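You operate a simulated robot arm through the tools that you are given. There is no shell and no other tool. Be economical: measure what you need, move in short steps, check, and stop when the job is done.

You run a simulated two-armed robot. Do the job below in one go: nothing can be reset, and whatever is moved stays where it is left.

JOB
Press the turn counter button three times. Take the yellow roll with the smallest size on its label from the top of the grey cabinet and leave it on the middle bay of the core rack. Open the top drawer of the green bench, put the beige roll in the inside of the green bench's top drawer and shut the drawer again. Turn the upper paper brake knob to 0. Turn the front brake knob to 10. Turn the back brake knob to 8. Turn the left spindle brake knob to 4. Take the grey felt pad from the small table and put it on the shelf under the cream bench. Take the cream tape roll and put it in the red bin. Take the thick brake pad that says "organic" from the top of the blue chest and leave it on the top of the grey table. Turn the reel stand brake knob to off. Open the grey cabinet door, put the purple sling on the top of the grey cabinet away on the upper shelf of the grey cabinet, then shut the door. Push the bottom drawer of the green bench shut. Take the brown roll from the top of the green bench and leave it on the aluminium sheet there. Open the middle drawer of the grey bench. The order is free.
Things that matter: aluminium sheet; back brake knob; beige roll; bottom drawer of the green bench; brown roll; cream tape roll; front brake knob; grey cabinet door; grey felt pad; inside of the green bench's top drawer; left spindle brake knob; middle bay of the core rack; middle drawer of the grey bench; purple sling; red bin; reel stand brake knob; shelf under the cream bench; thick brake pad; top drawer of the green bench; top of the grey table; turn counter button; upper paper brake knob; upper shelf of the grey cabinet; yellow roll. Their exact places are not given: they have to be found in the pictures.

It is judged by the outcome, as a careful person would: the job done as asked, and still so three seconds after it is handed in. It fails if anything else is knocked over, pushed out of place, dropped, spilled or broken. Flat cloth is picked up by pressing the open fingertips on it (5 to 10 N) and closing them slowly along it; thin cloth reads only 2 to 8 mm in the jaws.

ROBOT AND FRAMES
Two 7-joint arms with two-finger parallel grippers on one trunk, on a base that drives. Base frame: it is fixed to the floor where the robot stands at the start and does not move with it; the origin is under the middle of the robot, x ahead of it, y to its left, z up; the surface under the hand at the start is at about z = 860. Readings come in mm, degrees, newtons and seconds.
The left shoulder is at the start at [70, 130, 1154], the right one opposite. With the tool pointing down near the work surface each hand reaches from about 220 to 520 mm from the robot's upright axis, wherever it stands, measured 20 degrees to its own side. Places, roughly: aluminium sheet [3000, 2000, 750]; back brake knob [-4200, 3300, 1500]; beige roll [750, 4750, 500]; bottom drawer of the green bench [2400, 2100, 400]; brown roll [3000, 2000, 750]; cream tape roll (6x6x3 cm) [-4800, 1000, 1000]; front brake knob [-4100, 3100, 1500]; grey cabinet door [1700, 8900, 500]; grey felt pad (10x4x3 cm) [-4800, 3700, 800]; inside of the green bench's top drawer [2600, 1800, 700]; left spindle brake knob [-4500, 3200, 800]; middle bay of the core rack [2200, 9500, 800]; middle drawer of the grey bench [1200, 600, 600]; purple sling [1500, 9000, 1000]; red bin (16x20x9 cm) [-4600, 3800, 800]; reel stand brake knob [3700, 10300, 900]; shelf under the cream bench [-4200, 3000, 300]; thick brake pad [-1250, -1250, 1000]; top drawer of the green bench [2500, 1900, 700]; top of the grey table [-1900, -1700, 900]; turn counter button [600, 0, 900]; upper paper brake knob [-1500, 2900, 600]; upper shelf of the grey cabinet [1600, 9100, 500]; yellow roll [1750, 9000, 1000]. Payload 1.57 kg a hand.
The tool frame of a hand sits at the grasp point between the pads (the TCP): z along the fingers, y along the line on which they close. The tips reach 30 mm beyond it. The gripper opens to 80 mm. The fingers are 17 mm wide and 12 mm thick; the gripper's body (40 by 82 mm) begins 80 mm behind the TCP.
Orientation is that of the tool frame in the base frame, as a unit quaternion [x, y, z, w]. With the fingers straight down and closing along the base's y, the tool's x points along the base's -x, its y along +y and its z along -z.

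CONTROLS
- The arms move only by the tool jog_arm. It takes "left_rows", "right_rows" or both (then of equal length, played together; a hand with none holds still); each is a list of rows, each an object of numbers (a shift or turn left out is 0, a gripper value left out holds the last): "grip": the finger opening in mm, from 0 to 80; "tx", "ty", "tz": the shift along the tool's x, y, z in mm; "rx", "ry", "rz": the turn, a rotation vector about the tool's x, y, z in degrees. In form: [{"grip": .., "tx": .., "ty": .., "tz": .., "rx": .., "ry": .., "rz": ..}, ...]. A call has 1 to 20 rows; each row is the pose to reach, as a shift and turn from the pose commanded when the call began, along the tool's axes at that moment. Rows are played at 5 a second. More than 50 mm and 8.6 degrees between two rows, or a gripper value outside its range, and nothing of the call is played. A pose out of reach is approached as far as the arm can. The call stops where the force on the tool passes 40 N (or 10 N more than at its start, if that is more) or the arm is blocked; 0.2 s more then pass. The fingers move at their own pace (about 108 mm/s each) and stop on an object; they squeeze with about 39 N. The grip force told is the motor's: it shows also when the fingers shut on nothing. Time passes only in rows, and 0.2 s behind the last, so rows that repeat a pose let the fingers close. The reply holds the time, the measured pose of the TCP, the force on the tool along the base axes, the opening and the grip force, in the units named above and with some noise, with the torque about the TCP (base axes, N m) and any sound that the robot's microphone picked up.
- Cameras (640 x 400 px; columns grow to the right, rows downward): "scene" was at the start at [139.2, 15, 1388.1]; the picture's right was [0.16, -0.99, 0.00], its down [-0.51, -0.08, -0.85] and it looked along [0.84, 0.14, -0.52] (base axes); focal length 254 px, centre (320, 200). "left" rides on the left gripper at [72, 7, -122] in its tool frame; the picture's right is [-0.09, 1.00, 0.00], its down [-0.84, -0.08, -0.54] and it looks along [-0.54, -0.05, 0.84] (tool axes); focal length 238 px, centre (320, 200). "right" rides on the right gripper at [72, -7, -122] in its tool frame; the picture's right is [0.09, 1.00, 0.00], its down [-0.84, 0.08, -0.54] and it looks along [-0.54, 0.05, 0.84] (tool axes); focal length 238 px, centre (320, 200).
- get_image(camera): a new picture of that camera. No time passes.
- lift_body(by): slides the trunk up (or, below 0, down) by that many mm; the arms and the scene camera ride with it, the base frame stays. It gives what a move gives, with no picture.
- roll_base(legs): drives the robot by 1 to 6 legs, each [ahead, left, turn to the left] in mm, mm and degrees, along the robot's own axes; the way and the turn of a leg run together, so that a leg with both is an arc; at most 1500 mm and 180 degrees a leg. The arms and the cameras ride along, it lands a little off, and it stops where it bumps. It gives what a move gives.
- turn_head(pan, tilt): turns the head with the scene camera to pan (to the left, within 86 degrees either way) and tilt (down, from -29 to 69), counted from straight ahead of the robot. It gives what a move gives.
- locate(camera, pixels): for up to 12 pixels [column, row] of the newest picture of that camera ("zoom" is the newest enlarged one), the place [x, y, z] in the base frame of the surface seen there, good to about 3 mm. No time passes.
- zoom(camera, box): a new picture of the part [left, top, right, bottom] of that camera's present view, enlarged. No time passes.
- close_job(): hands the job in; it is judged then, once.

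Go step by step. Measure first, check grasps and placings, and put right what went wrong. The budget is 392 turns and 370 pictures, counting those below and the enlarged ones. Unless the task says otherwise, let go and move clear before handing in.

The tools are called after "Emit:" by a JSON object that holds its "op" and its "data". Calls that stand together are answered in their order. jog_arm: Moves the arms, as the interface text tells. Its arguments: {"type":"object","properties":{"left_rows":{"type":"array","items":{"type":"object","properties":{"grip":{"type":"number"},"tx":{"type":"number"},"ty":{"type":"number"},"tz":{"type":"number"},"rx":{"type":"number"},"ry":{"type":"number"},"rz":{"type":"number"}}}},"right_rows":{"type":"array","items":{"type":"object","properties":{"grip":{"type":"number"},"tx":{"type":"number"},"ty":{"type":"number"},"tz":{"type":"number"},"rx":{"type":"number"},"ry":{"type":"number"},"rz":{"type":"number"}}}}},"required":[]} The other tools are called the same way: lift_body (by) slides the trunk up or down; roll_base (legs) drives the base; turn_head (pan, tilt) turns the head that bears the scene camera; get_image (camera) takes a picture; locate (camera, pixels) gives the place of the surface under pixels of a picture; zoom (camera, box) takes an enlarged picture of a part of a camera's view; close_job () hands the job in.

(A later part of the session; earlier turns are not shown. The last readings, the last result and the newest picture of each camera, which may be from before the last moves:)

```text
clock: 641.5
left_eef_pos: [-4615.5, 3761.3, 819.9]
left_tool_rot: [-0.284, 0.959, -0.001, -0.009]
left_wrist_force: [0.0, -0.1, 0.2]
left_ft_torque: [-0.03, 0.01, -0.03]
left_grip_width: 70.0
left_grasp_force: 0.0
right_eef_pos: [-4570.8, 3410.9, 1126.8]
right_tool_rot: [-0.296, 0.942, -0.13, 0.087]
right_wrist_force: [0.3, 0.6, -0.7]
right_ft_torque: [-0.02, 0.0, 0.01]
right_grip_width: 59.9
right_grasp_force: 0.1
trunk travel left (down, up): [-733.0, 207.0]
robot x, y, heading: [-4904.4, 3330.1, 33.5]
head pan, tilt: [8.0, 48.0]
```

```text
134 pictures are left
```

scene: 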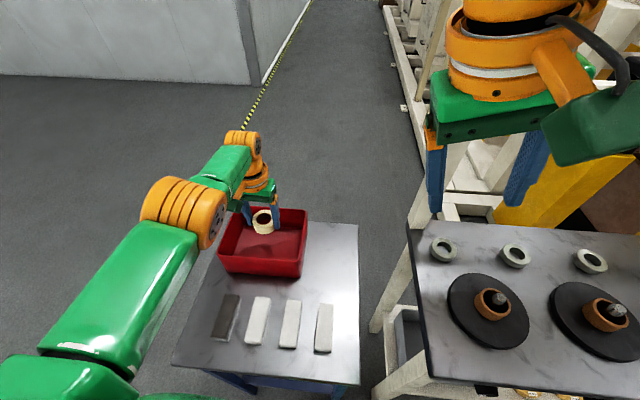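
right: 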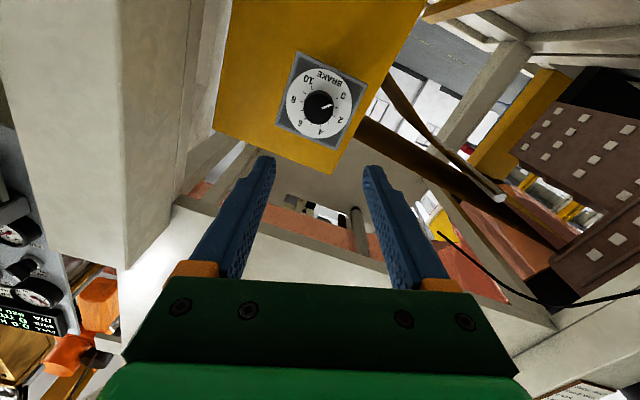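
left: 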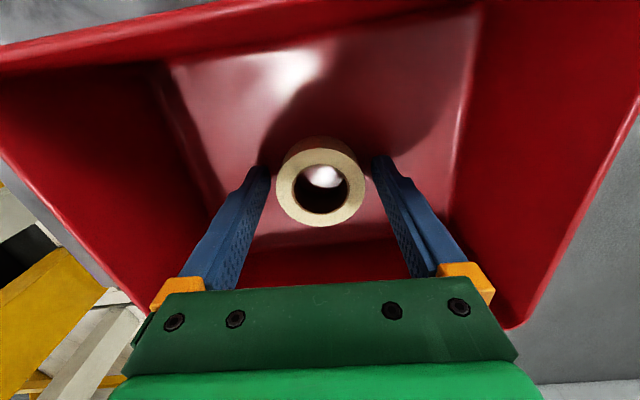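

The roll is in the bin. I'll raise up, back off slightly, and move over the dark grey felt pad.

Emit:
{"op": "lift_body", "data": {"by": 160}}

Emit:
{"op": "roll_base", "data": {"legs": [[-60, 0, 0]]}}

Emit:
{"op": "jog_arm", "data": {"left_rows": [{"tx": 40, "ty": 10}, {"tx": 80, "ty": 20}, {"tx": 120, "ty": 35}, {"tx": 149, "ty": 43}, {"tx": 149, "ty": 43, "tz": 40}, {"tx": 149, "ty": 43, "tz": 70}, {"tx": 149, "ty": 43, "tz": 70}]}}

Emit:
{"op": "get_image", "data": {"camera": "left"}}

Emit:
{"op": "get_image", "data": {"camera": "scene"}}

```text
clock: 643.3
left_eef_pos: [-4616.0, 3763.0, 980.2]
left_tool_rot: [-0.283, 0.959, -0.003, -0.009]
left_wrist_force: [0.1, -0.4, 0.1]
left_ft_torque: [0.01, 0.02, 0.0]
left_grip_width: 70.2
left_grasp_force: 0.0
right_eef_pos: [-4570.2, 3412.5, 1286.8]
right_tool_rot: [-0.296, 0.942, -0.13, 0.086]
right_wrist_force: [0.5, -0.3, -0.5]
right_ft_torque: [0.01, 0.04, 0.0]
right_grip_width: 60.3
right_grasp_force: 0.0
trunk travel left (down, up): [-893.0, 47.0]
robot x, y, heading: [-4906.2, 3329.2, 33.5]
head pan, tilt: [8.0, 48.0]
```

```text
clock: 644.2
left_eef_pos: [-4658.4, 3734.2, 975.9]
left_tool_rot: [-0.283, 0.959, -0.003, -0.012]
left_wrist_force: [0.0, 0.4, -0.6]
left_ft_torque: [-0.03, 0.03, -0.02]
left_grip_width: 70.2
left_grasp_force: 0.1
right_eef_pos: [-4611.3, 3384.2, 1284.0]
right_tool_rot: [-0.295, 0.943, -0.131, 0.084]
right_wrist_force: [0.5, 1.0, -1.0]
right_ft_torque: [-0.07, 0.07, -0.03]
right_grip_width: 60.0
right_grasp_force: 0.0
trunk travel left (down, up): [-893.0, 47.0]
robot x, y, heading: [-4956.7, 3297.6, 33.9]
head pan, tilt: [8.0, 48.0]
```

```text
clock: 645.6
left_eef_pos: [-4734.5, 3773.0, 900.9]
left_tool_rot: [-0.283, 0.959, -0.003, -0.005]
left_wrist_force: [-0.9, 0.4, 0.2]
left_ft_torque: [0.0, 0.03, 0.03]
left_grip_width: 69.9
left_grasp_force: 0.0
left hand out of reach, approached as far as the arm can: row 1, 2, 3, 4, 5, 6
right_eef_pos: [-4623.0, 3375.7, 1287.0]
right_tool_rot: [-0.297, 0.942, -0.129, 0.087]
right_wrist_force: [0.6, 0.2, 0.2]
right_ft_torque: [-0.01, 0.0, 0.01]
right_grip_width: 60.0
right_grasp_force: 0.0
trunk travel left (down, up): [-893.0, 47.0]
robot x, y, heading: [-4956.1, 3296.0, 33.8]
head pan, tilt: [8.0, 48.0]
stopped in row 6 (left hand): the force on the tool passed its limit at 89 N (the readings are from after the stop); the commanded pose is now the measured one
```

```text
133 pictures are left
```

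left: 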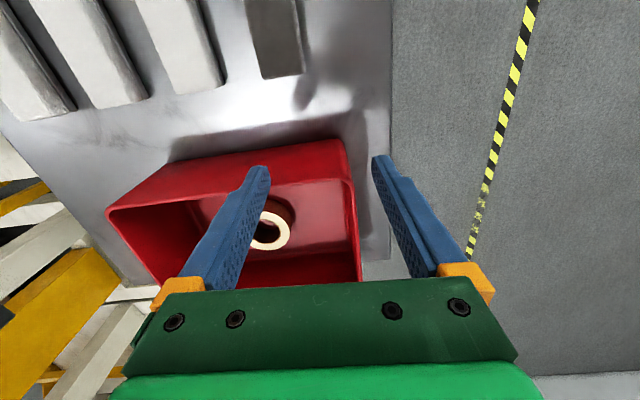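

```text
132 pictures are left
```

scene: 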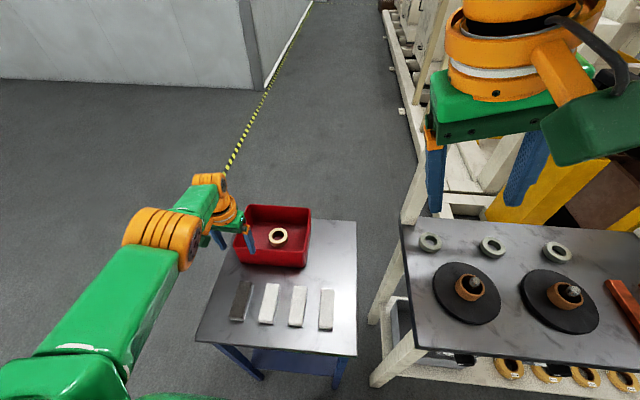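

The hand clipped the bin's rim because the near pose was out of reach at this trunk height. I'll lift off at once and check the bin.

Emit:
{"op": "jog_arm", "data": {"left_rows": [{"tz": -20}, {"tz": -50}, {"tz": -80}]}}

Emit:
{"op": "get_image", "data": {"camera": "scene"}}

Emit:
{"op": "locate", "data": {"camera": "scene", "pixels": [[247, 206], [311, 208], [305, 263], [237, 247], [242, 300], [270, 303], [277, 237], [350, 340]]}}

```text
clock: 646.4
left_eef_pos: [-4719.9, 3790.4, 974.6]
left_tool_rot: [-0.282, 0.959, -0.004, -0.008]
left_wrist_force: [0.0, -0.1, 0.7]
left_ft_torque: [-0.02, 0.0, -0.01]
left_grip_width: 70.1
left_grasp_force: 0.1
left hand out of reach, approached as far as the arm can: row 1, 2, 3
right_eef_pos: [-4619.5, 3378.7, 1285.5]
right_tool_rot: [-0.296, 0.942, -0.129, 0.086]
right_wrist_force: [0.3, -0.4, -0.4]
right_ft_torque: [-0.03, 0.01, -0.01]
right_grip_width: 60.0
right_grasp_force: 0.1
trunk travel left (down, up): [-893.0, 47.0]
robot x, y, heading: [-4957.3, 3293.7, 33.5]
head pan, tilt: [8.0, 48.0]
```

```text
131 pictures are left
```

scene: 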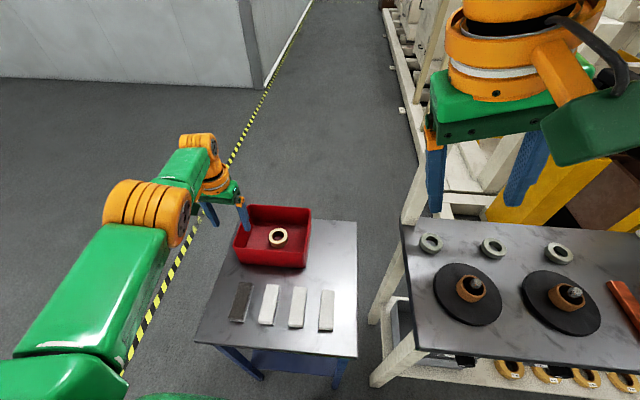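

```text
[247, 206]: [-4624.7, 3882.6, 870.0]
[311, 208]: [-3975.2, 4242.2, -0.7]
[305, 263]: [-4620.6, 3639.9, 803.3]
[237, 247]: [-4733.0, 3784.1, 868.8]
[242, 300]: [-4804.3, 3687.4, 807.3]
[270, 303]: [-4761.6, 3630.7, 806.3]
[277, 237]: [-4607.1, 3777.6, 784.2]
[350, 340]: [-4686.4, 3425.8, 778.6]
```

The bin hasn't moved. I'll back away from the table, lower the trunk to a better height, and approach the pad again from there.

Emit:
{"op": "roll_base", "data": {"legs": [[-300, 0, 0]]}}

Emit:
{"op": "lift_body", "data": {"by": -160}}

Emit:
{"op": "jog_arm", "data": {"left_rows": [{"tz": -30, "tx": 20}, {"tz": -60, "tx": 40, "ty": -10}, {"tz": -75, "tx": 70, "ty": -20}, {"tz": -75, "tx": 90, "ty": -30}]}}

Emit:
{"op": "roll_base", "data": {"legs": [[190, 0, 0]]}}

Emit:
{"op": "get_image", "data": {"camera": "left"}}

Emit:
{"op": "get_image", "data": {"camera": "scene"}}

```text
clock: 648.4
left_eef_pos: [-4966.9, 3623.3, 973.1]
left_tool_rot: [-0.282, 0.959, -0.004, -0.008]
left_wrist_force: [0.0, 0.4, -0.2]
left_ft_torque: [-0.02, 0.02, -0.01]
left_grip_width: 69.8
left_grasp_force: 0.1
right_eef_pos: [-4868.6, 3212.8, 1284.8]
right_tool_rot: [-0.295, 0.942, -0.131, 0.085]
right_wrist_force: [0.6, -0.1, -0.2]
right_ft_torque: [-0.03, 0.01, 0.0]
right_grip_width: 60.0
right_grasp_force: 0.0
trunk travel left (down, up): [-893.0, 47.0]
robot x, y, heading: [-5206.1, 3128.0, 33.6]
head pan, tilt: [8.0, 48.0]
```

```text
clock: 650.2
left_eef_pos: [-4968.2, 3622.9, 814.8]
left_tool_rot: [-0.283, 0.959, -0.004, -0.007]
left_wrist_force: [-0.4, 0.6, 0.0]
left_ft_torque: [-0.02, -0.01, -0.01]
left_grip_width: 70.0
left_grasp_force: 0.0
right_eef_pos: [-4869.9, 3211.3, 1126.1]
right_tool_rot: [-0.295, 0.942, -0.131, 0.086]
right_wrist_force: [0.4, 0.4, 0.2]
right_ft_torque: [0.01, 0.02, 0.01]
right_grip_width: 59.9
right_grasp_force: 0.0
trunk travel left (down, up): [-733.0, 207.0]
robot x, y, heading: [-5203.6, 3131.3, 33.6]
head pan, tilt: [8.0, 48.0]
```

```text
clock: 651.2
left_eef_pos: [-4962.2, 3625.4, 889.8]
left_tool_rot: [-0.282, 0.959, -0.005, -0.008]
left_wrist_force: [-0.7, 0.3, 0.0]
left_ft_torque: [0.0, 0.04, 0.01]
left_grip_width: 70.2
left_grasp_force: 0.2
left hand out of reach, approached as far as the arm can: row 1, 2, 3, 4
right_eef_pos: [-4871.7, 3212.0, 1126.1]
right_tool_rot: [-0.296, 0.942, -0.13, 0.086]
right_wrist_force: [-0.1, -0.6, -0.2]
right_ft_torque: [0.02, -0.02, 0.01]
right_grip_width: 60.2
right_grasp_force: 0.1
trunk travel left (down, up): [-733.0, 207.0]
robot x, y, heading: [-5206.1, 3130.5, 33.6]
head pan, tilt: [8.0, 48.0]
```

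```text
clock: 652.8
left_eef_pos: [-4806.9, 3729.5, 890.2]
left_tool_rot: [-0.283, 0.959, -0.004, -0.006]
left_wrist_force: [0.0, 0.0, 0.3]
left_ft_torque: [0.0, 0.0, 0.01]
left_grip_width: 70.2
left_grasp_force: 0.1
right_eef_pos: [-4713.2, 3315.6, 1126.6]
right_tool_rot: [-0.294, 0.943, -0.131, 0.086]
right_wrist_force: [0.0, -0.1, 0.4]
right_ft_torque: [0.05, 0.0, 0.0]
right_grip_width: 60.0
right_grasp_force: 0.1
trunk travel left (down, up): [-733.0, 207.0]
robot x, y, heading: [-5045.3, 3231.3, 33.5]
head pan, tilt: [8.0, 48.0]
```

```text
130 pictures are left
```

left: 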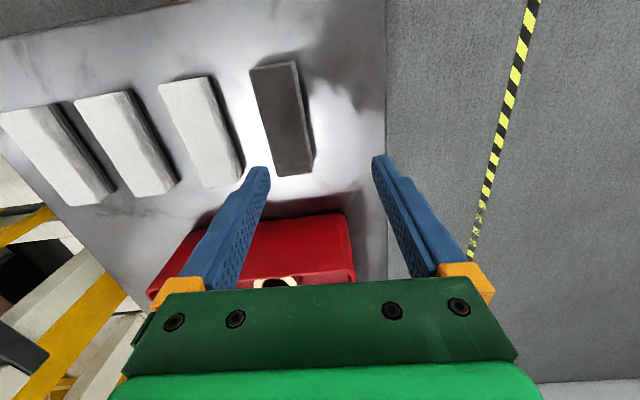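

```text
129 pictures are left
```

scene: 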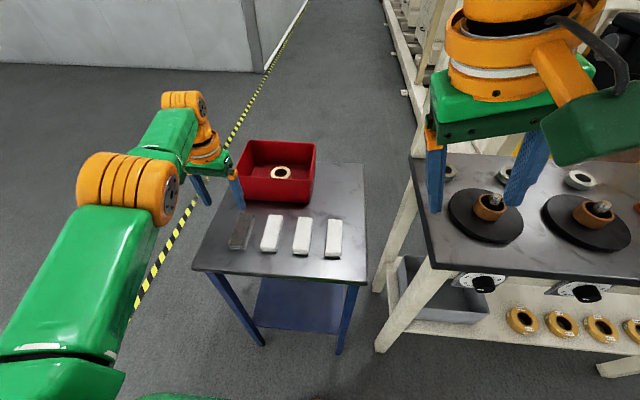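

Emit:
{"op": "locate", "data": {"camera": "left", "pixels": [[258, 72], [294, 66], [312, 155], [278, 170], [283, 118], [305, 120], [215, 130]]}}

Emit:
{"op": "zoom", "data": {"camera": "scene", "box": [210, 195, 350, 275]}}

```text
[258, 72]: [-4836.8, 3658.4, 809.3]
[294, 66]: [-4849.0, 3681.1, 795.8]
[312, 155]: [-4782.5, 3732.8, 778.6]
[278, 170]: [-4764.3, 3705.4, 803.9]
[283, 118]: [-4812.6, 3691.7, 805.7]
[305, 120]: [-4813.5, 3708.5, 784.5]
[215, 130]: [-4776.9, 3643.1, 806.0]
```

```text
4.57 times, centred on (280, 235) of scene
```

zoom: 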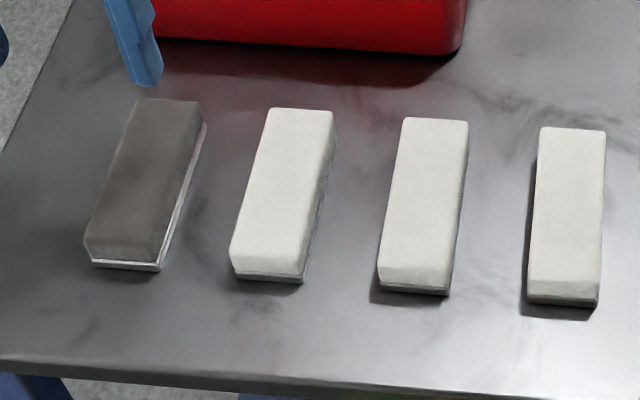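

The grey pad lies along my forward direction, with only about a 20 mm gap to the white one. I'll measure its edges precisely.

Emit:
{"op": "locate", "data": {"camera": "scene", "pixels": [[236, 229], [249, 231], [266.5, 233], [280, 233], [239, 222], [252, 222], [231, 245], [244, 248]]}}

Emit:
{"op": "zoom", "data": {"camera": "left", "box": [140, 40, 340, 190]}}

```text
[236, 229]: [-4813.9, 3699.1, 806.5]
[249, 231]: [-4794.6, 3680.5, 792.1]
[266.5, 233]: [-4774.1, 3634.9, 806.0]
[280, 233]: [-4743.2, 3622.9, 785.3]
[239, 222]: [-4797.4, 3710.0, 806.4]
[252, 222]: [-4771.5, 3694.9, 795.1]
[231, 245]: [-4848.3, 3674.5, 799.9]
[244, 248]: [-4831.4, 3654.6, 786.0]
```

```text
2.67 times, centred on (240, 115) of left
```

zoom: 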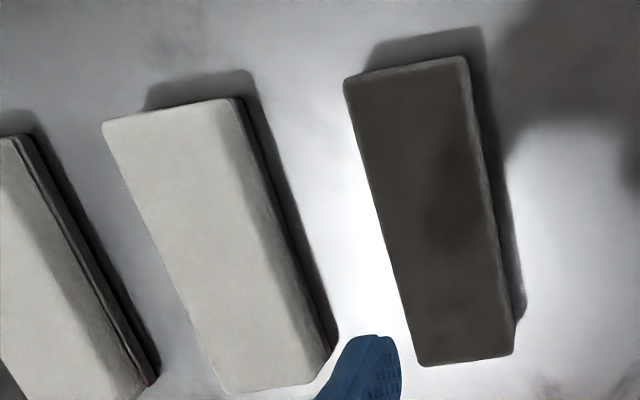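

Gap to the white pad is ample (>30 mm). I'll shift 22 mm back and 33 mm right, set the opening to 60, descend and grip.

Emit:
{"op": "roll_base", "data": {"legs": [[-22, 0, 0]]}}

Emit:
{"op": "jog_arm", "data": {"left_rows": [{"ty": -33, "grip": 60}, {"ty": -33, "tz": 25}, {"ty": -33, "tz": 50}, {"ty": -33, "tz": 50}]}}

Emit:
{"op": "get_image", "data": {"camera": "left"}}

```text
clock: 653.6
left_eef_pos: [-4821.3, 3721.1, 886.9]
left_tool_rot: [-0.283, 0.959, -0.005, -0.01]
left_wrist_force: [0.1, -0.7, 0.5]
left_ft_torque: [-0.03, 0.0, -0.01]
left_grip_width: 69.9
left_grasp_force: 0.1
right_eef_pos: [-4728.0, 3306.8, 1123.5]
right_tool_rot: [-0.296, 0.942, -0.13, 0.084]
right_wrist_force: [-0.1, 0.4, 0.0]
right_ft_torque: [-0.05, 0.05, 0.0]
right_grip_width: 59.7
right_grasp_force: 0.1
trunk travel left (down, up): [-733.0, 207.0]
robot x, y, heading: [-5067.0, 3223.9, 33.5]
head pan, tilt: [8.0, 48.0]
```

```text
clock: 654.6
left_eef_pos: [-4804.9, 3693.5, 839.9]
left_tool_rot: [-0.283, 0.959, -0.005, -0.01]
left_wrist_force: [0.0, -0.8, 0.2]
left_ft_torque: [0.01, 0.02, 0.0]
left_grip_width: 59.8
left_grasp_force: 0.0
left hand out of reach, approached as far as the arm can: row 1, 2, 3, 4
right_eef_pos: [-4730.8, 3304.7, 1125.7]
right_tool_rot: [-0.296, 0.942, -0.13, 0.086]
right_wrist_force: [-0.2, -0.8, 0.0]
right_ft_torque: [0.02, 0.0, 0.0]
right_grip_width: 60.2
right_grasp_force: 0.0
trunk travel left (down, up): [-733.0, 207.0]
robot x, y, heading: [-5067.2, 3217.9, 33.4]
head pan, tilt: [8.0, 48.0]
```

```text
126 pictures are left
```

left: 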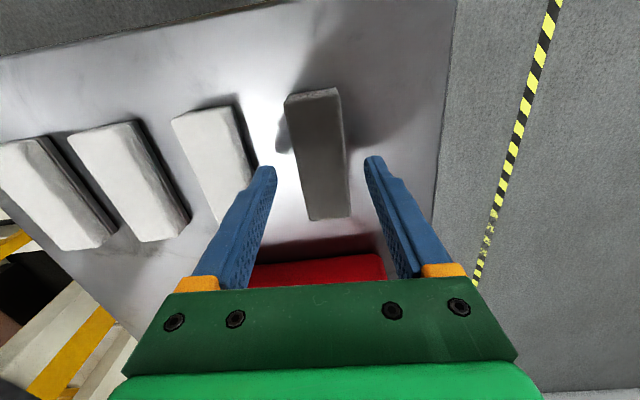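

Centred on the pad. Descending the last 28 mm and closing.

Emit:
{"op": "jog_arm", "data": {"left_rows": [{"tz": 15}, {"tz": 26}, {"tz": 26}, {"tz": 26, "grip": 40}, {"tz": 26, "grip": 20}, {"tz": 26, "grip": 20}, {"tz": 26, "grip": 20}, {"tz": 10}, {"tz": -20}, {"tz": -50}]}}

Emit:
{"op": "get_image", "data": {"camera": "left"}}

```text
clock: 656.8
left_eef_pos: [-4801.1, 3694.5, 889.0]
left_tool_rot: [-0.282, 0.959, -0.005, -0.009]
left_wrist_force: [-0.3, -0.4, -1.0]
left_ft_torque: [-0.01, 0.01, -0.01]
left_grip_width: 36.0
left_grasp_force: 38.7
right_eef_pos: [-4730.1, 3303.8, 1126.6]
right_tool_rot: [-0.297, 0.942, -0.131, 0.087]
right_wrist_force: [0.0, 0.2, 0.4]
right_ft_torque: [0.01, 0.06, -0.01]
right_grip_width: 59.9
right_grasp_force: 0.1
trunk travel left (down, up): [-733.0, 207.0]
robot x, y, heading: [-5064.8, 3218.9, 33.9]
head pan, tilt: [8.0, 48.0]
```

```text
125 pictures are left
```

left: 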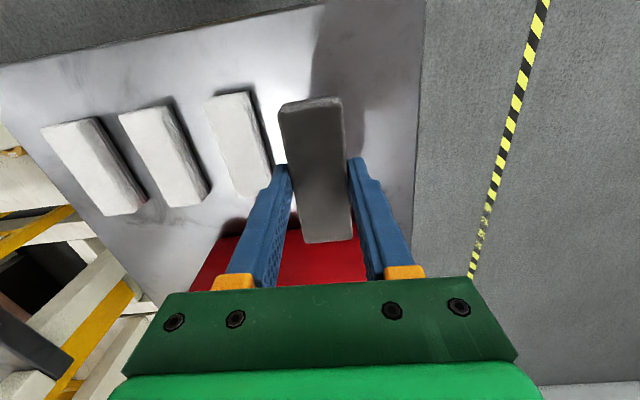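

The felt pad is held (36 mm). I'll back off, draw the hand in toward the body, and move along in front of the cream bench to look at its lower shelf.

Emit:
{"op": "roll_base", "data": {"legs": [[-110, 0, 0]]}}

Emit:
{"op": "jog_arm", "data": {"left_rows": [{"ty": -40, "tx": 20}, {"ty": -80, "tx": 45}, {"ty": -110, "tx": 80}, {"ty": -120, "tx": 120}, {"ty": -120, "tx": 160}, {"ty": -120, "tx": 180}]}}

Emit:
{"op": "roll_base", "data": {"legs": [[110, 0, 0], [0, -560, 0]]}}

Emit:
{"op": "lift_body", "data": {"by": -350}}

Emit:
{"op": "turn_head", "data": {"pan": 0, "tilt": 30}}

Emit:
{"op": "get_image", "data": {"camera": "scene"}}

```text
clock: 658.0
left_eef_pos: [-4893.2, 3636.8, 887.9]
left_tool_rot: [-0.283, 0.959, -0.005, -0.01]
left_wrist_force: [-0.5, -0.5, -1.4]
left_ft_torque: [-0.01, 0.03, 0.02]
left_grip_width: 35.5
left_grasp_force: 38.9
right_eef_pos: [-4820.1, 3246.0, 1124.3]
right_tool_rot: [-0.297, 0.942, -0.13, 0.085]
right_wrist_force: [-0.2, 0.9, -0.9]
right_ft_torque: [-0.02, -0.01, -0.02]
right_grip_width: 59.7
right_grasp_force: 0.0
trunk travel left (down, up): [-733.0, 207.0]
robot x, y, heading: [-5156.6, 3159.4, 33.7]
head pan, tilt: [8.0, 48.0]
```

```text
clock: 659.4
left_eef_pos: [-4817.0, 3515.0, 897.2]
left_tool_rot: [-0.285, 0.959, -0.005, -0.01]
left_wrist_force: [-0.8, 0.1, -1.6]
left_ft_torque: [0.01, 0.02, -0.02]
left_grip_width: 35.6
left_grasp_force: 38.9
left hand out of reach, approached as far as the arm can: row 1, 2, 3, 4, 5, 6
right_eef_pos: [-4822.6, 3244.4, 1124.6]
right_tool_rot: [-0.296, 0.942, -0.129, 0.086]
right_wrist_force: [0.2, 0.0, -0.4]
right_ft_torque: [0.01, 0.03, -0.03]
right_grip_width: 60.1
right_grasp_force: 0.0
trunk travel left (down, up): [-733.0, 207.0]
robot x, y, heading: [-5159.2, 3159.8, 33.5]
head pan, tilt: [8.0, 48.0]
```

```text
clock: 662.5
left_eef_pos: [-4537.6, 3281.0, 896.1]
left_tool_rot: [-0.294, 0.956, 0.005, -0.018]
left_wrist_force: [-20.0, 15.1, -0.9]
left_ft_torque: [0.54, 0.72, 0.88]
left_grip_width: 50.5
left_grasp_force: 17.7
right_eef_pos: [-4535.2, 3003.5, 1126.4]
right_tool_rot: [-0.299, 0.941, -0.131, 0.089]
right_wrist_force: [-0.5, 0.1, -1.0]
right_ft_torque: [0.04, 0.01, 0.02]
right_grip_width: 60.3
right_grasp_force: 0.0
trunk travel left (down, up): [-733.0, 207.0]
robot x, y, heading: [-4866.2, 2918.0, 34.2]
head pan, tilt: [8.0, 48.0]
stopped in leg 2: the force on the tool passed its limit at 56 N (the readings are from after the stop); the commanded pose is now the measured one
```

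```text
clock: 663.0
left_eef_pos: [-4539.7, 3280.3, 894.7]
left_tool_rot: [-0.295, 0.955, 0.007, -0.013]
left_wrist_force: [-18.9, 9.7, 14.4]
left_ft_torque: [0.16, 0.47, 0.9]
left_grip_width: 48.6
left_grasp_force: 39.0
right_eef_pos: [-4539.1, 3001.6, 1120.8]
right_tool_rot: [-0.3, 0.941, -0.13, 0.091]
right_wrist_force: [0.9, -0.9, 0.7]
right_ft_torque: [0.02, 0.02, 0.02]
right_grip_width: 59.7
right_grasp_force: 0.1
trunk travel left (down, up): [-725.0, 215.0]
robot x, y, heading: [-4864.5, 2917.6, 34.1]
head pan, tilt: [8.0, 48.0]
stopped: the force on the tool passed its limit at 48 N (the readings are from after the stop); the commanded pose is now the measured one
```

```text
clock: 663.8
left_eef_pos: [-4538.9, 3281.6, 894.4]
left_tool_rot: [-0.293, 0.956, 0.004, -0.01]
left_wrist_force: [-22.0, 13.6, 14.6]
left_ft_torque: [0.21, 0.56, 1.51]
left_grip_width: 48.3
left_grasp_force: 39.0
right_eef_pos: [-4541.2, 3004.9, 1120.4]
right_tool_rot: [-0.298, 0.941, -0.133, 0.091]
right_wrist_force: [0.7, 0.1, 0.3]
right_ft_torque: [-0.01, 0.0, -0.01]
right_grip_width: 60.1
right_grasp_force: 0.0
trunk travel left (down, up): [-725.0, 215.0]
robot x, y, heading: [-4863.2, 2918.0, 33.9]
head pan, tilt: [0.0, 30.0]
```

```text
124 pictures are left
```

scene: 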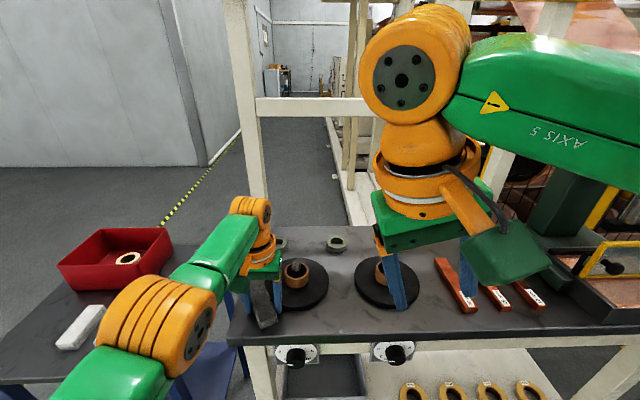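

The arm hadn't drawn in enough and the pad bumped the left spindle. I'll back straight off it (left), raise up and inspect.

Emit:
{"op": "roll_base", "data": {"legs": [[0, 40, 0]]}}

Emit:
{"op": "lift_body", "data": {"by": 150}}

Emit:
{"op": "get_image", "data": {"camera": "scene"}}

Emit:
{"op": "get_image", "data": {"camera": "left"}}

```text
clock: 664.7
left_eef_pos: [-4553.4, 3310.6, 893.8]
left_tool_rot: [-0.292, 0.956, 0.005, -0.012]
left_wrist_force: [2.1, 1.0, 10.8]
left_ft_torque: [0.01, -0.42, 0.2]
left_grip_width: 36.6
left_grasp_force: 39.5
right_eef_pos: [-4555.0, 3032.6, 1118.7]
right_tool_rot: [-0.299, 0.942, -0.129, 0.087]
right_wrist_force: [-0.5, 0.4, 0.2]
right_ft_torque: [-0.02, 0.0, 0.0]
right_grip_width: 60.0
right_grasp_force: 0.0
trunk travel left (down, up): [-725.0, 215.0]
robot x, y, heading: [-4887.7, 2947.8, 33.9]
head pan, tilt: [0.0, 30.0]
```

```text
clock: 666.4
left_eef_pos: [-4552.7, 3312.7, 1041.7]
left_tool_rot: [-0.291, 0.956, 0.005, -0.013]
left_wrist_force: [0.0, -0.4, -1.2]
left_ft_torque: [-0.02, -0.01, 0.01]
left_grip_width: 36.4
left_grasp_force: 39.0
right_eef_pos: [-4553.6, 3034.6, 1268.9]
right_tool_rot: [-0.299, 0.942, -0.13, 0.085]
right_wrist_force: [0.1, 0.9, -0.3]
right_ft_torque: [-0.03, 0.04, 0.02]
right_grip_width: 59.8
right_grasp_force: 0.0
trunk travel left (down, up): [-875.0, 65.0]
robot x, y, heading: [-4886.2, 2949.8, 33.9]
head pan, tilt: [0.0, 30.0]
```

```text
123 pictures are left
```

scene: 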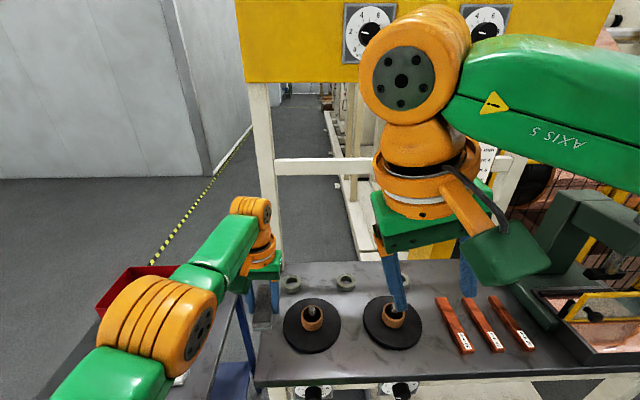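

```text
122 pictures are left
```

left: 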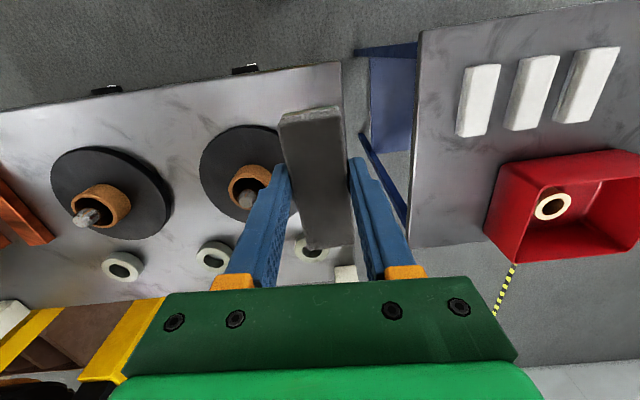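

Nothing was knocked over and the pad is still held (36.4 mm). Now I'll draw the left hand in properly and verify.

Emit:
{"op": "jog_arm", "data": {"left_rows": [{"tx": 40}, {"tx": 80}, {"tx": 120}, {"tx": 160}, {"tx": 190}]}}

```text
clock: 667.6
left_eef_pos: [-4531.7, 3255.2, 1041.8]
left_tool_rot: [-0.292, 0.956, 0.006, -0.015]
left_wrist_force: [-0.6, -0.1, -1.2]
left_ft_torque: [0.0, 0.0, 0.03]
left_grip_width: 36.3
left_grasp_force: 38.6
left hand out of reach, approached as far as the arm can: row 1, 2, 3, 4, 5
right_eef_pos: [-4552.4, 3034.7, 1268.2]
right_tool_rot: [-0.299, 0.942, -0.13, 0.087]
right_wrist_force: [-0.8, -0.5, 0.7]
right_ft_torque: [0.02, -0.03, -0.01]
right_grip_width: 60.1
right_grasp_force: 0.1
trunk travel left (down, up): [-875.0, 65.0]
robot x, y, heading: [-4885.6, 2951.1, 33.9]
head pan, tilt: [0.0, 30.0]
```

The arm slid sideways instead of coming back; its elbow seems stuck in an awkward posture. I'll raise the hand and try retracting from there.

Emit:
{"op": "jog_arm", "data": {"left_rows": [{"tz": -40}, {"tz": -80}, {"tz": -120}, {"tz": -150}]}}

Emit:
{"op": "jog_arm", "data": {"left_rows": [{"tx": 40}, {"tx": 80}, {"tx": 120}]}}

Emit:
{"op": "get_image", "data": {"camera": "scene"}}

```text
clock: 668.6
left_eef_pos: [-4557.4, 3252.5, 1175.6]
left_tool_rot: [-0.292, 0.956, 0.005, -0.014]
left_wrist_force: [-0.6, 1.1, -1.0]
left_ft_torque: [-0.03, 0.01, -0.01]
left_grip_width: 36.0
left_grasp_force: 38.6
left hand out of reach, approached as far as the arm can: row 2, 3, 4
right_eef_pos: [-4553.3, 3034.2, 1267.9]
right_tool_rot: [-0.299, 0.941, -0.13, 0.086]
right_wrist_force: [-0.8, -0.4, -0.1]
right_ft_torque: [-0.01, 0.0, 0.0]
right_grip_width: 60.2
right_grasp_force: 0.1
trunk travel left (down, up): [-875.0, 65.0]
robot x, y, heading: [-4885.8, 2945.9, 33.9]
head pan, tilt: [0.0, 30.0]
```

```text
clock: 669.4
left_eef_pos: [-4550.8, 3199.7, 1188.4]
left_tool_rot: [-0.291, 0.957, 0.005, -0.013]
left_wrist_force: [-0.3, -0.3, -0.6]
left_ft_torque: [0.01, 0.01, 0.0]
left_grip_width: 35.7
left_grasp_force: 39.2
left hand out of reach, approached as far as the arm can: row 1, 2, 3
right_eef_pos: [-4552.2, 3032.5, 1267.7]
right_tool_rot: [-0.298, 0.942, -0.129, 0.087]
right_wrist_force: [1.1, -0.5, 1.0]
right_ft_torque: [0.01, 0.03, -0.04]
right_grip_width: 60.0
right_grasp_force: 0.0
trunk travel left (down, up): [-875.0, 65.0]
robot x, y, heading: [-4886.6, 2949.1, 34.0]
head pan, tilt: [0.0, 30.0]
```

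```text
121 pictures are left
```

scene: 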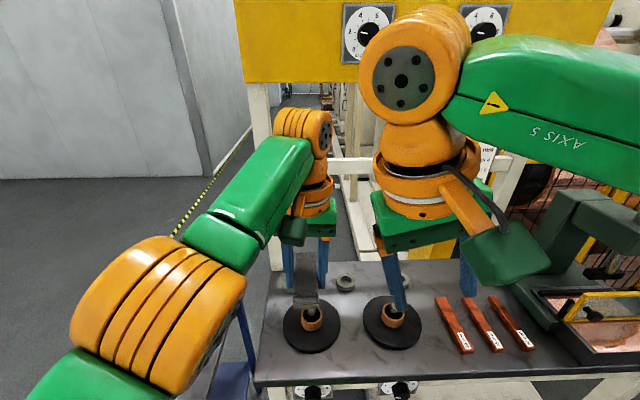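

I'll bring the hand toward its original start posture (further left and higher) to restore the elbow, then retract.

Emit:
{"op": "jog_arm", "data": {"left_rows": [{"ty": 40, "tz": -10}, {"ty": 80, "tz": -25}, {"ty": 120, "tz": -40}, {"ty": 160, "tz": -60}, {"ty": 195, "tz": -70}]}}

Emit:
{"op": "jog_arm", "data": {"left_rows": [{"tx": 40}, {"tx": 80}, {"tx": 120}]}}

```text
clock: 670.6
left_eef_pos: [-4664.8, 3365.0, 1257.2]
left_tool_rot: [-0.291, 0.957, 0.003, -0.01]
left_wrist_force: [-0.2, 0.1, -1.8]
left_ft_torque: [0.01, -0.01, 0.0]
left_grip_width: 35.7
left_grasp_force: 39.0
left hand out of reach, approached as far as the arm can: row 1, 2, 3
right_eef_pos: [-4556.4, 3038.3, 1269.7]
right_tool_rot: [-0.299, 0.941, -0.132, 0.088]
right_wrist_force: [-0.8, 0.6, 0.5]
right_ft_torque: [0.0, -0.01, 0.01]
right_grip_width: 60.0
right_grasp_force: 0.0
trunk travel left (down, up): [-875.0, 65.0]
robot x, y, heading: [-4888.8, 2945.3, 34.2]
head pan, tilt: [0.0, 30.0]
```

```text
clock: 671.4
left_eef_pos: [-4761.5, 3295.6, 1261.4]
left_tool_rot: [-0.292, 0.956, 0.006, -0.012]
left_wrist_force: [-0.4, -0.6, -1.0]
left_ft_torque: [0.02, -0.01, -0.01]
left_grip_width: 35.4
left_grasp_force: 39.1
right_eef_pos: [-4554.2, 3033.4, 1268.1]
right_tool_rot: [-0.299, 0.942, -0.128, 0.087]
right_wrist_force: [0.1, -0.4, 0.4]
right_ft_torque: [-0.02, 0.03, 0.01]
right_grip_width: 59.9
right_grasp_force: 0.0
trunk travel left (down, up): [-875.0, 65.0]
robot x, y, heading: [-4892.7, 2950.2, 33.9]
head pan, tilt: [0.0, 30.0]
```

Retracted (302 mm ahead). Now I'll move along to the bench's middle, lower the trunk, and look at the shelf.

Emit:
{"op": "roll_base", "data": {"legs": [[40, 0, 0], [0, -320, 0]]}}

Emit:
{"op": "lift_body", "data": {"by": -400}}

Emit:
{"op": "turn_head", "data": {"pan": 0, "tilt": 35}}

Emit:
{"op": "get_image", "data": {"camera": "scene"}}

```text
clock: 674.1
left_eef_pos: [-4546.3, 3051.7, 1261.0]
left_tool_rot: [-0.292, 0.956, 0.003, -0.013]
left_wrist_force: [-0.5, 1.3, -1.5]
left_ft_torque: [0.01, 0.03, -0.01]
left_grip_width: 35.3
left_grasp_force: 38.8
right_eef_pos: [-4339.3, 2789.3, 1268.4]
right_tool_rot: [-0.298, 0.942, -0.132, 0.087]
right_wrist_force: [0.0, 1.0, 1.0]
right_ft_torque: [0.02, -0.02, -0.02]
right_grip_width: 59.9
right_grasp_force: 0.0
trunk travel left (down, up): [-875.0, 65.0]
robot x, y, heading: [-4673.3, 2700.2, 33.8]
head pan, tilt: [0.0, 30.0]
```

```text
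clock: 677.9
left_eef_pos: [-4545.9, 3049.2, 861.1]
left_tool_rot: [-0.291, 0.957, 0.006, -0.013]
left_wrist_force: [0.4, -0.1, -1.0]
left_ft_torque: [0.03, 0.0, -0.04]
left_grip_width: 35.3
left_grasp_force: 39.3
right_eef_pos: [-4337.7, 2785.9, 868.0]
right_tool_rot: [-0.298, 0.942, -0.129, 0.086]
right_wrist_force: [0.0, 0.6, 0.0]
right_ft_torque: [-0.01, -0.02, 0.01]
right_grip_width: 60.0
right_grasp_force: 0.1
trunk travel left (down, up): [-475.0, 465.0]
robot x, y, heading: [-4672.2, 2699.4, 33.7]
head pan, tilt: [0.0, 30.0]
```

```text
clock: 678.5
left_eef_pos: [-4546.9, 3048.6, 861.4]
left_tool_rot: [-0.291, 0.957, 0.005, -0.013]
left_wrist_force: [-0.6, -0.3, -1.1]
left_ft_torque: [-0.02, -0.04, -0.01]
left_grip_width: 35.2
left_grasp_force: 39.3
right_eef_pos: [-4338.4, 2787.0, 868.4]
right_tool_rot: [-0.299, 0.942, -0.13, 0.087]
right_wrist_force: [0.3, -0.3, 0.3]
right_ft_torque: [0.01, -0.02, -0.01]
right_grip_width: 59.9
right_grasp_force: 0.0
trunk travel left (down, up): [-475.0, 465.0]
robot x, y, heading: [-4670.5, 2701.0, 33.9]
head pan, tilt: [0.0, 35.0]
```

```text
120 pictures are left
```

scene: 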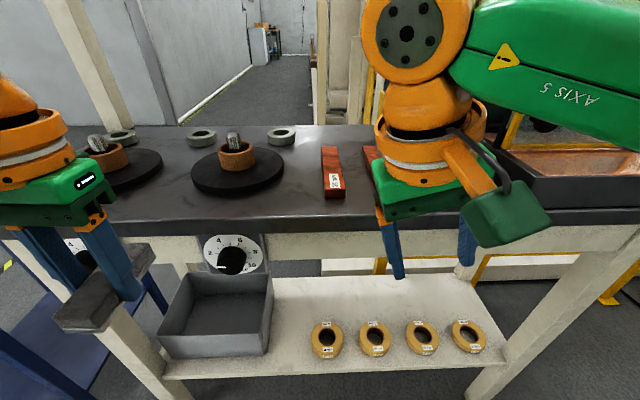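

The shelf has a grey tray at left and four rings at the front, with free space behind and between. I'll measure.

Emit:
{"op": "locate", "data": {"camera": "scene", "pixels": [[290, 330], [290, 355], [290, 300], [350, 295], [420, 300], [326, 340], [374, 340], [422, 337], [468, 335], [262, 300], [400, 225], [300, 372]]}}

Emit:
{"op": "zoom", "data": {"camera": "scene", "box": [140, 220, 540, 390]}}

```text
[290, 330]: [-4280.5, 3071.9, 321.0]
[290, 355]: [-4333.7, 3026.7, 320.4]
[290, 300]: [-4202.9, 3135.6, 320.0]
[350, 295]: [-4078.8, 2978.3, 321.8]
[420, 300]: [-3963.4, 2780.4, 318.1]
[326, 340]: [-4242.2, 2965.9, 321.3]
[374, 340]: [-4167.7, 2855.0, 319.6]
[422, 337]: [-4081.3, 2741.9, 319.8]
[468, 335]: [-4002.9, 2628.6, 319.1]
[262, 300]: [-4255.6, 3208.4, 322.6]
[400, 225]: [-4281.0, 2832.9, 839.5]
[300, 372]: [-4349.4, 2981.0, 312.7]
```

```text
1.60 times, centred on (340, 305) of scene
```

zoom: 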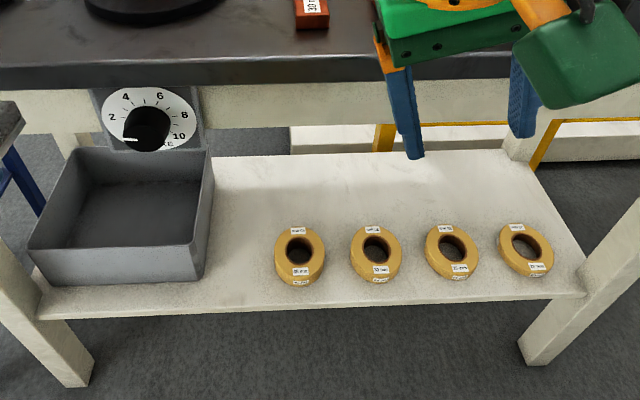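

Free spot: between tray and first ring, around (−4306,3052) on the shelf (z 320). I'll lower the trunk fully so the arm passes under the bench top, then bring the hand in.

Emit:
{"op": "lift_body", "data": {"by": -400}}

Emit:
{"op": "lift_body", "data": {"by": -35}}

Emit:
{"op": "jog_arm", "data": {"left_rows": [{"ty": -40}, {"ty": -80}, {"ty": -115, "tx": -10}, {"ty": -133, "tx": -30}]}}

Emit:
{"op": "turn_head", "data": {"pan": 10, "tilt": 20}}

Emit:
{"op": "get_image", "data": {"camera": "scene"}}

Emit:
{"op": "get_image", "data": {"camera": "left"}}

```text
clock: 682.4
left_eef_pos: [-4546.3, 3049.4, 461.4]
left_tool_rot: [-0.291, 0.957, 0.004, -0.014]
left_wrist_force: [0.4, -0.4, -1.0]
left_ft_torque: [0.0, 0.02, -0.04]
left_grip_width: 35.4
left_grasp_force: 38.7
right_eef_pos: [-4339.2, 2786.7, 468.1]
right_tool_rot: [-0.299, 0.941, -0.13, 0.087]
right_wrist_force: [-0.1, 0.2, 0.3]
right_ft_torque: [-0.03, 0.03, 0.02]
right_grip_width: 60.1
right_grasp_force: 0.0
trunk travel left (down, up): [-75.0, 865.0]
robot x, y, heading: [-4670.5, 2705.4, 33.8]
head pan, tilt: [0.0, 35.0]
```

```text
clock: 683.2
left_eef_pos: [-4545.4, 3049.2, 425.4]
left_tool_rot: [-0.292, 0.956, 0.004, -0.013]
left_wrist_force: [0.0, 0.4, -1.0]
left_ft_torque: [0.0, 0.03, -0.01]
left_grip_width: 35.5
left_grasp_force: 39.4
right_eef_pos: [-4338.9, 2786.3, 434.0]
right_tool_rot: [-0.298, 0.942, -0.129, 0.086]
right_wrist_force: [0.5, -0.7, -0.3]
right_ft_torque: [0.0, 0.0, -0.02]
right_grip_width: 60.2
right_grasp_force: 0.0
trunk travel left (down, up): [-40.0, 900.0]
robot x, y, heading: [-4671.4, 2703.8, 33.9]
head pan, tilt: [0.0, 35.0]
```

```text
clock: 684.2
left_eef_pos: [-4444.1, 2953.8, 422.1]
left_tool_rot: [-0.292, 0.956, 0.004, -0.013]
left_wrist_force: [0.0, -0.4, -1.1]
left_ft_torque: [-0.03, 0.0, 0.01]
left_grip_width: 35.6
left_grasp_force: 39.2
right_eef_pos: [-4337.5, 2786.8, 433.1]
right_tool_rot: [-0.298, 0.942, -0.13, 0.087]
right_wrist_force: [0.0, -0.1, -0.3]
right_ft_torque: [-0.01, -0.01, -0.02]
right_grip_width: 60.1
right_grasp_force: 0.1
trunk travel left (down, up): [-40.0, 900.0]
robot x, y, heading: [-4671.4, 2700.9, 33.9]
head pan, tilt: [0.0, 35.0]
```

```text
clock: 684.9
left_eef_pos: [-4445.4, 2955.4, 422.3]
left_tool_rot: [-0.291, 0.957, 0.005, -0.013]
left_wrist_force: [0.1, 0.5, 0.3]
left_ft_torque: [0.03, 0.01, -0.03]
left_grip_width: 35.5
left_grasp_force: 39.0
right_eef_pos: [-4337.9, 2786.9, 433.1]
right_tool_rot: [-0.298, 0.942, -0.13, 0.087]
right_wrist_force: [0.2, -0.2, 0.8]
right_ft_torque: [0.01, 0.0, -0.01]
right_grip_width: 59.9
right_grasp_force: 0.2
trunk travel left (down, up): [-40.0, 900.0]
robot x, y, heading: [-4672.2, 2703.6, 33.8]
head pan, tilt: [10.0, 20.0]
```

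```text
118 pictures are left
```

scene: 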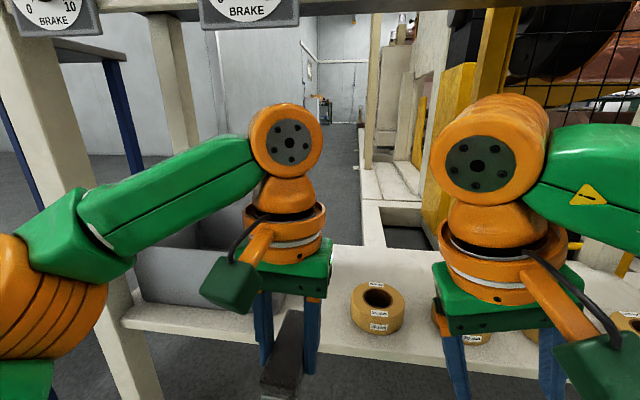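

```text
117 pictures are left
```

left: 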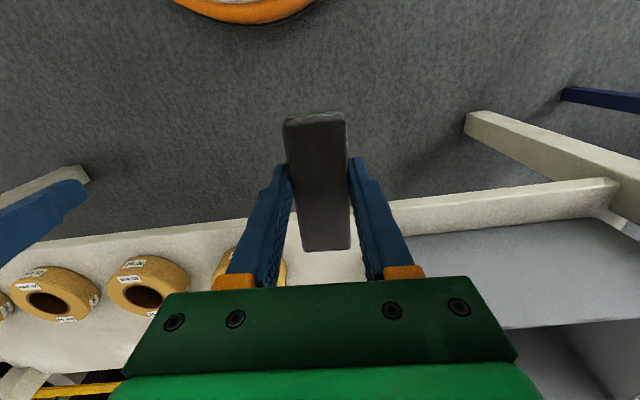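

Aligned with the gap. I'll move forward under the bench: base 80 mm, arm 89 mm.

Emit:
{"op": "roll_base", "data": {"legs": [[80, 0, 0]]}}

Emit:
{"op": "jog_arm", "data": {"left_rows": [{"tx": -30}, {"tx": -60}, {"tx": -89, "ty": 2}, {"tx": -89, "ty": 2, "tz": 25}, {"tx": -89, "ty": 2, "tz": 50}, {"tx": -89, "ty": 2, "tz": 50}]}}

Emit:
{"op": "get_image", "data": {"camera": "scene"}}

Emit:
{"op": "get_image", "data": {"camera": "left"}}

```text
clock: 686.0
left_eef_pos: [-4378.8, 2997.5, 422.6]
left_tool_rot: [-0.292, 0.956, 0.005, -0.013]
left_wrist_force: [0.9, 0.8, -1.3]
left_ft_torque: [0.02, 0.01, -0.01]
left_grip_width: 35.3
left_grasp_force: 38.7
right_eef_pos: [-4273.4, 2828.6, 432.8]
right_tool_rot: [-0.298, 0.942, -0.13, 0.086]
right_wrist_force: [0.2, 0.4, 0.0]
right_ft_torque: [0.0, 0.0, -0.01]
right_grip_width: 60.2
right_grasp_force: 0.1
trunk travel left (down, up): [-40.0, 900.0]
robot x, y, heading: [-4606.0, 2747.0, 33.7]
head pan, tilt: [10.0, 20.0]
```

```text
clock: 687.4
left_eef_pos: [-4307.3, 3048.2, 369.9]
left_tool_rot: [-0.291, 0.957, 0.005, -0.013]
left_wrist_force: [0.1, 0.3, -0.7]
left_ft_torque: [-0.02, 0.05, 0.0]
left_grip_width: 35.1
left_grasp_force: 38.9
left hand out of reach, approached as far as the arm can: row 3
right_eef_pos: [-4272.6, 2828.7, 433.3]
right_tool_rot: [-0.298, 0.942, -0.13, 0.086]
right_wrist_force: [-0.4, 0.0, 0.2]
right_ft_torque: [-0.02, -0.05, -0.02]
right_grip_width: 59.8
right_grasp_force: 0.0
trunk travel left (down, up): [-40.0, 900.0]
robot x, y, heading: [-4607.4, 2744.3, 33.8]
head pan, tilt: [10.0, 20.0]
```

```text
116 pictures are left
```

scene: 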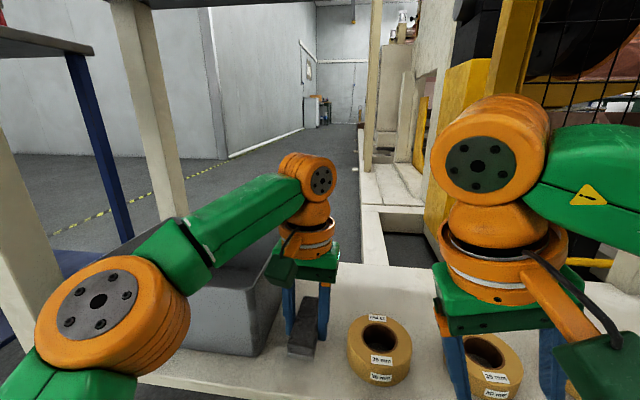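

```text
115 pictures are left
```

left: 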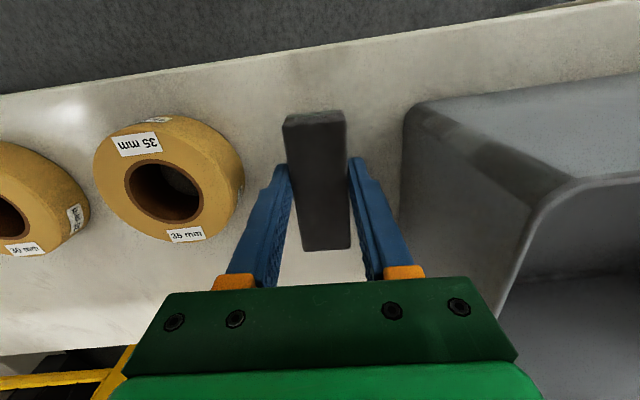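

Pad is well placed between ring and tray. I'll lower the last 14 mm, open slightly and lift out.

Emit:
{"op": "jog_arm", "data": {"left_rows": [{"tz": 8}, {"tz": 14}, {"tz": 14}, {"tz": 14, "grip": 45}, {"tz": 14, "grip": 52}, {"tz": 14, "grip": 52}, {"tz": -20}, {"tz": -50}]}}

Emit:
{"op": "get_image", "data": {"camera": "left"}}

```text
clock: 689.2
left_eef_pos: [-4313.1, 3044.7, 411.3]
left_tool_rot: [-0.289, 0.957, 0.005, -0.016]
left_wrist_force: [-0.5, 0.0, -0.1]
left_ft_torque: [-0.05, 0.0, -0.01]
left_grip_width: 52.0
left_grasp_force: 0.1
left hand out of reach, approached as far as the arm can: row 8
right_eef_pos: [-4272.5, 2829.6, 432.7]
right_tool_rot: [-0.297, 0.942, -0.13, 0.087]
right_wrist_force: [0.3, 0.6, -0.7]
right_ft_torque: [-0.02, -0.02, 0.0]
right_grip_width: 59.5
right_grasp_force: 0.0
trunk travel left (down, up): [-40.0, 900.0]
robot x, y, heading: [-4605.8, 2746.8, 34.0]
head pan, tilt: [10.0, 20.0]
```

```text
114 pictures are left
```

left: 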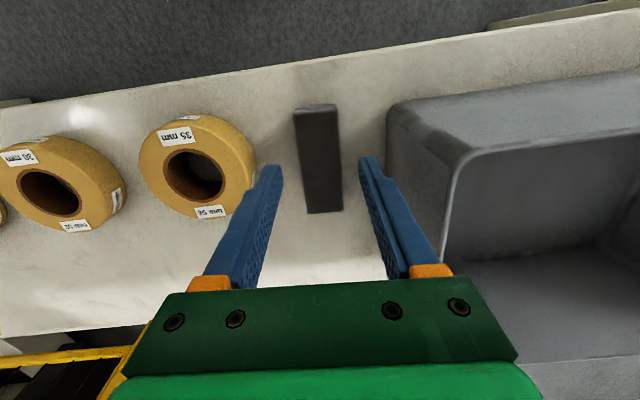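

The pad rests on the shelf. Now the left spindle brake dial on the bench's front edge: I'll back off a bit, raise the trunk and look.

Emit:
{"op": "roll_base", "data": {"legs": [[-100, 0, 0], [0, 120, 0]]}}

Emit:
{"op": "lift_body", "data": {"by": 300}}

Emit:
{"op": "turn_head", "data": {"pan": 15, "tilt": 25}}

Emit:
{"op": "get_image", "data": {"camera": "scene"}}

```text
clock: 691.2
left_eef_pos: [-4464.4, 3089.3, 411.2]
left_tool_rot: [-0.292, 0.956, 0.004, -0.017]
left_wrist_force: [0.4, 0.7, 0.1]
left_ft_torque: [-0.02, -0.03, 0.0]
left_grip_width: 52.0
left_grasp_force: 0.0
right_eef_pos: [-4422.9, 2873.8, 433.0]
right_tool_rot: [-0.299, 0.941, -0.13, 0.087]
right_wrist_force: [-0.1, 0.0, 0.9]
right_ft_torque: [-0.03, 0.01, -0.02]
right_grip_width: 59.9
right_grasp_force: 0.1
trunk travel left (down, up): [-40.0, 900.0]
robot x, y, heading: [-4755.5, 2791.7, 33.9]
head pan, tilt: [10.0, 20.0]
```

```text
clock: 693.0
left_eef_pos: [-4526.9, 3076.6, 536.7]
left_tool_rot: [-0.26, 0.953, 0.006, -0.154]
left_wrist_force: [-0.2, 0.0, -0.2]
left_ft_torque: [-0.01, -0.03, 0.0]
left_grip_width: 51.8
left_grasp_force: 0.1
right_eef_pos: [-4456.2, 2881.5, 632.8]
right_tool_rot: [-0.318, 0.934, -0.129, 0.101]
right_wrist_force: [0.0, 0.2, -0.2]
right_ft_torque: [-0.01, -0.01, 0.02]
right_grip_width: 60.1
right_grasp_force: 0.1
trunk travel left (down, up): [-227.0, 713.0]
robot x, y, heading: [-4776.0, 2785.2, 36.7]
head pan, tilt: [10.0, 20.0]
stopped: the arm was blocked; the commanded pose is now the measured one
```

```text
clock: 693.7
left_eef_pos: [-4526.0, 3077.4, 536.6]
left_tool_rot: [-0.261, 0.954, 0.004, -0.15]
left_wrist_force: [0.4, 0.7, 0.4]
left_ft_torque: [-0.01, 0.02, 0.01]
left_grip_width: 52.1
left_grasp_force: 0.0
right_eef_pos: [-4456.6, 2882.7, 629.0]
right_tool_rot: [-0.318, 0.934, -0.13, 0.102]
right_wrist_force: [0.2, -0.6, -0.2]
right_ft_torque: [-0.02, 0.01, -0.02]
right_grip_width: 60.1
right_grasp_force: 0.0
trunk travel left (down, up): [-227.0, 713.0]
robot x, y, heading: [-4774.9, 2785.7, 36.2]
head pan, tilt: [15.0, 25.0]
```

```text
113 pictures are left
```

scene: 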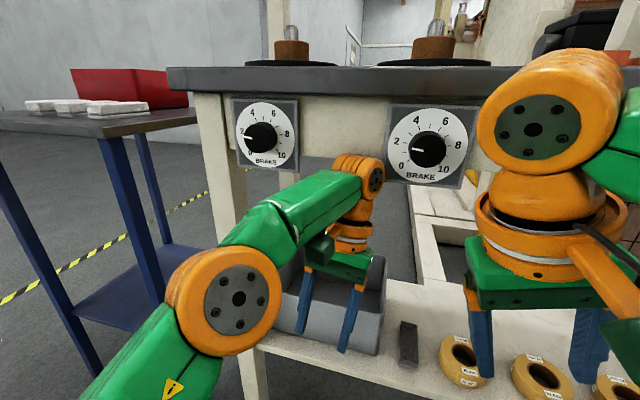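

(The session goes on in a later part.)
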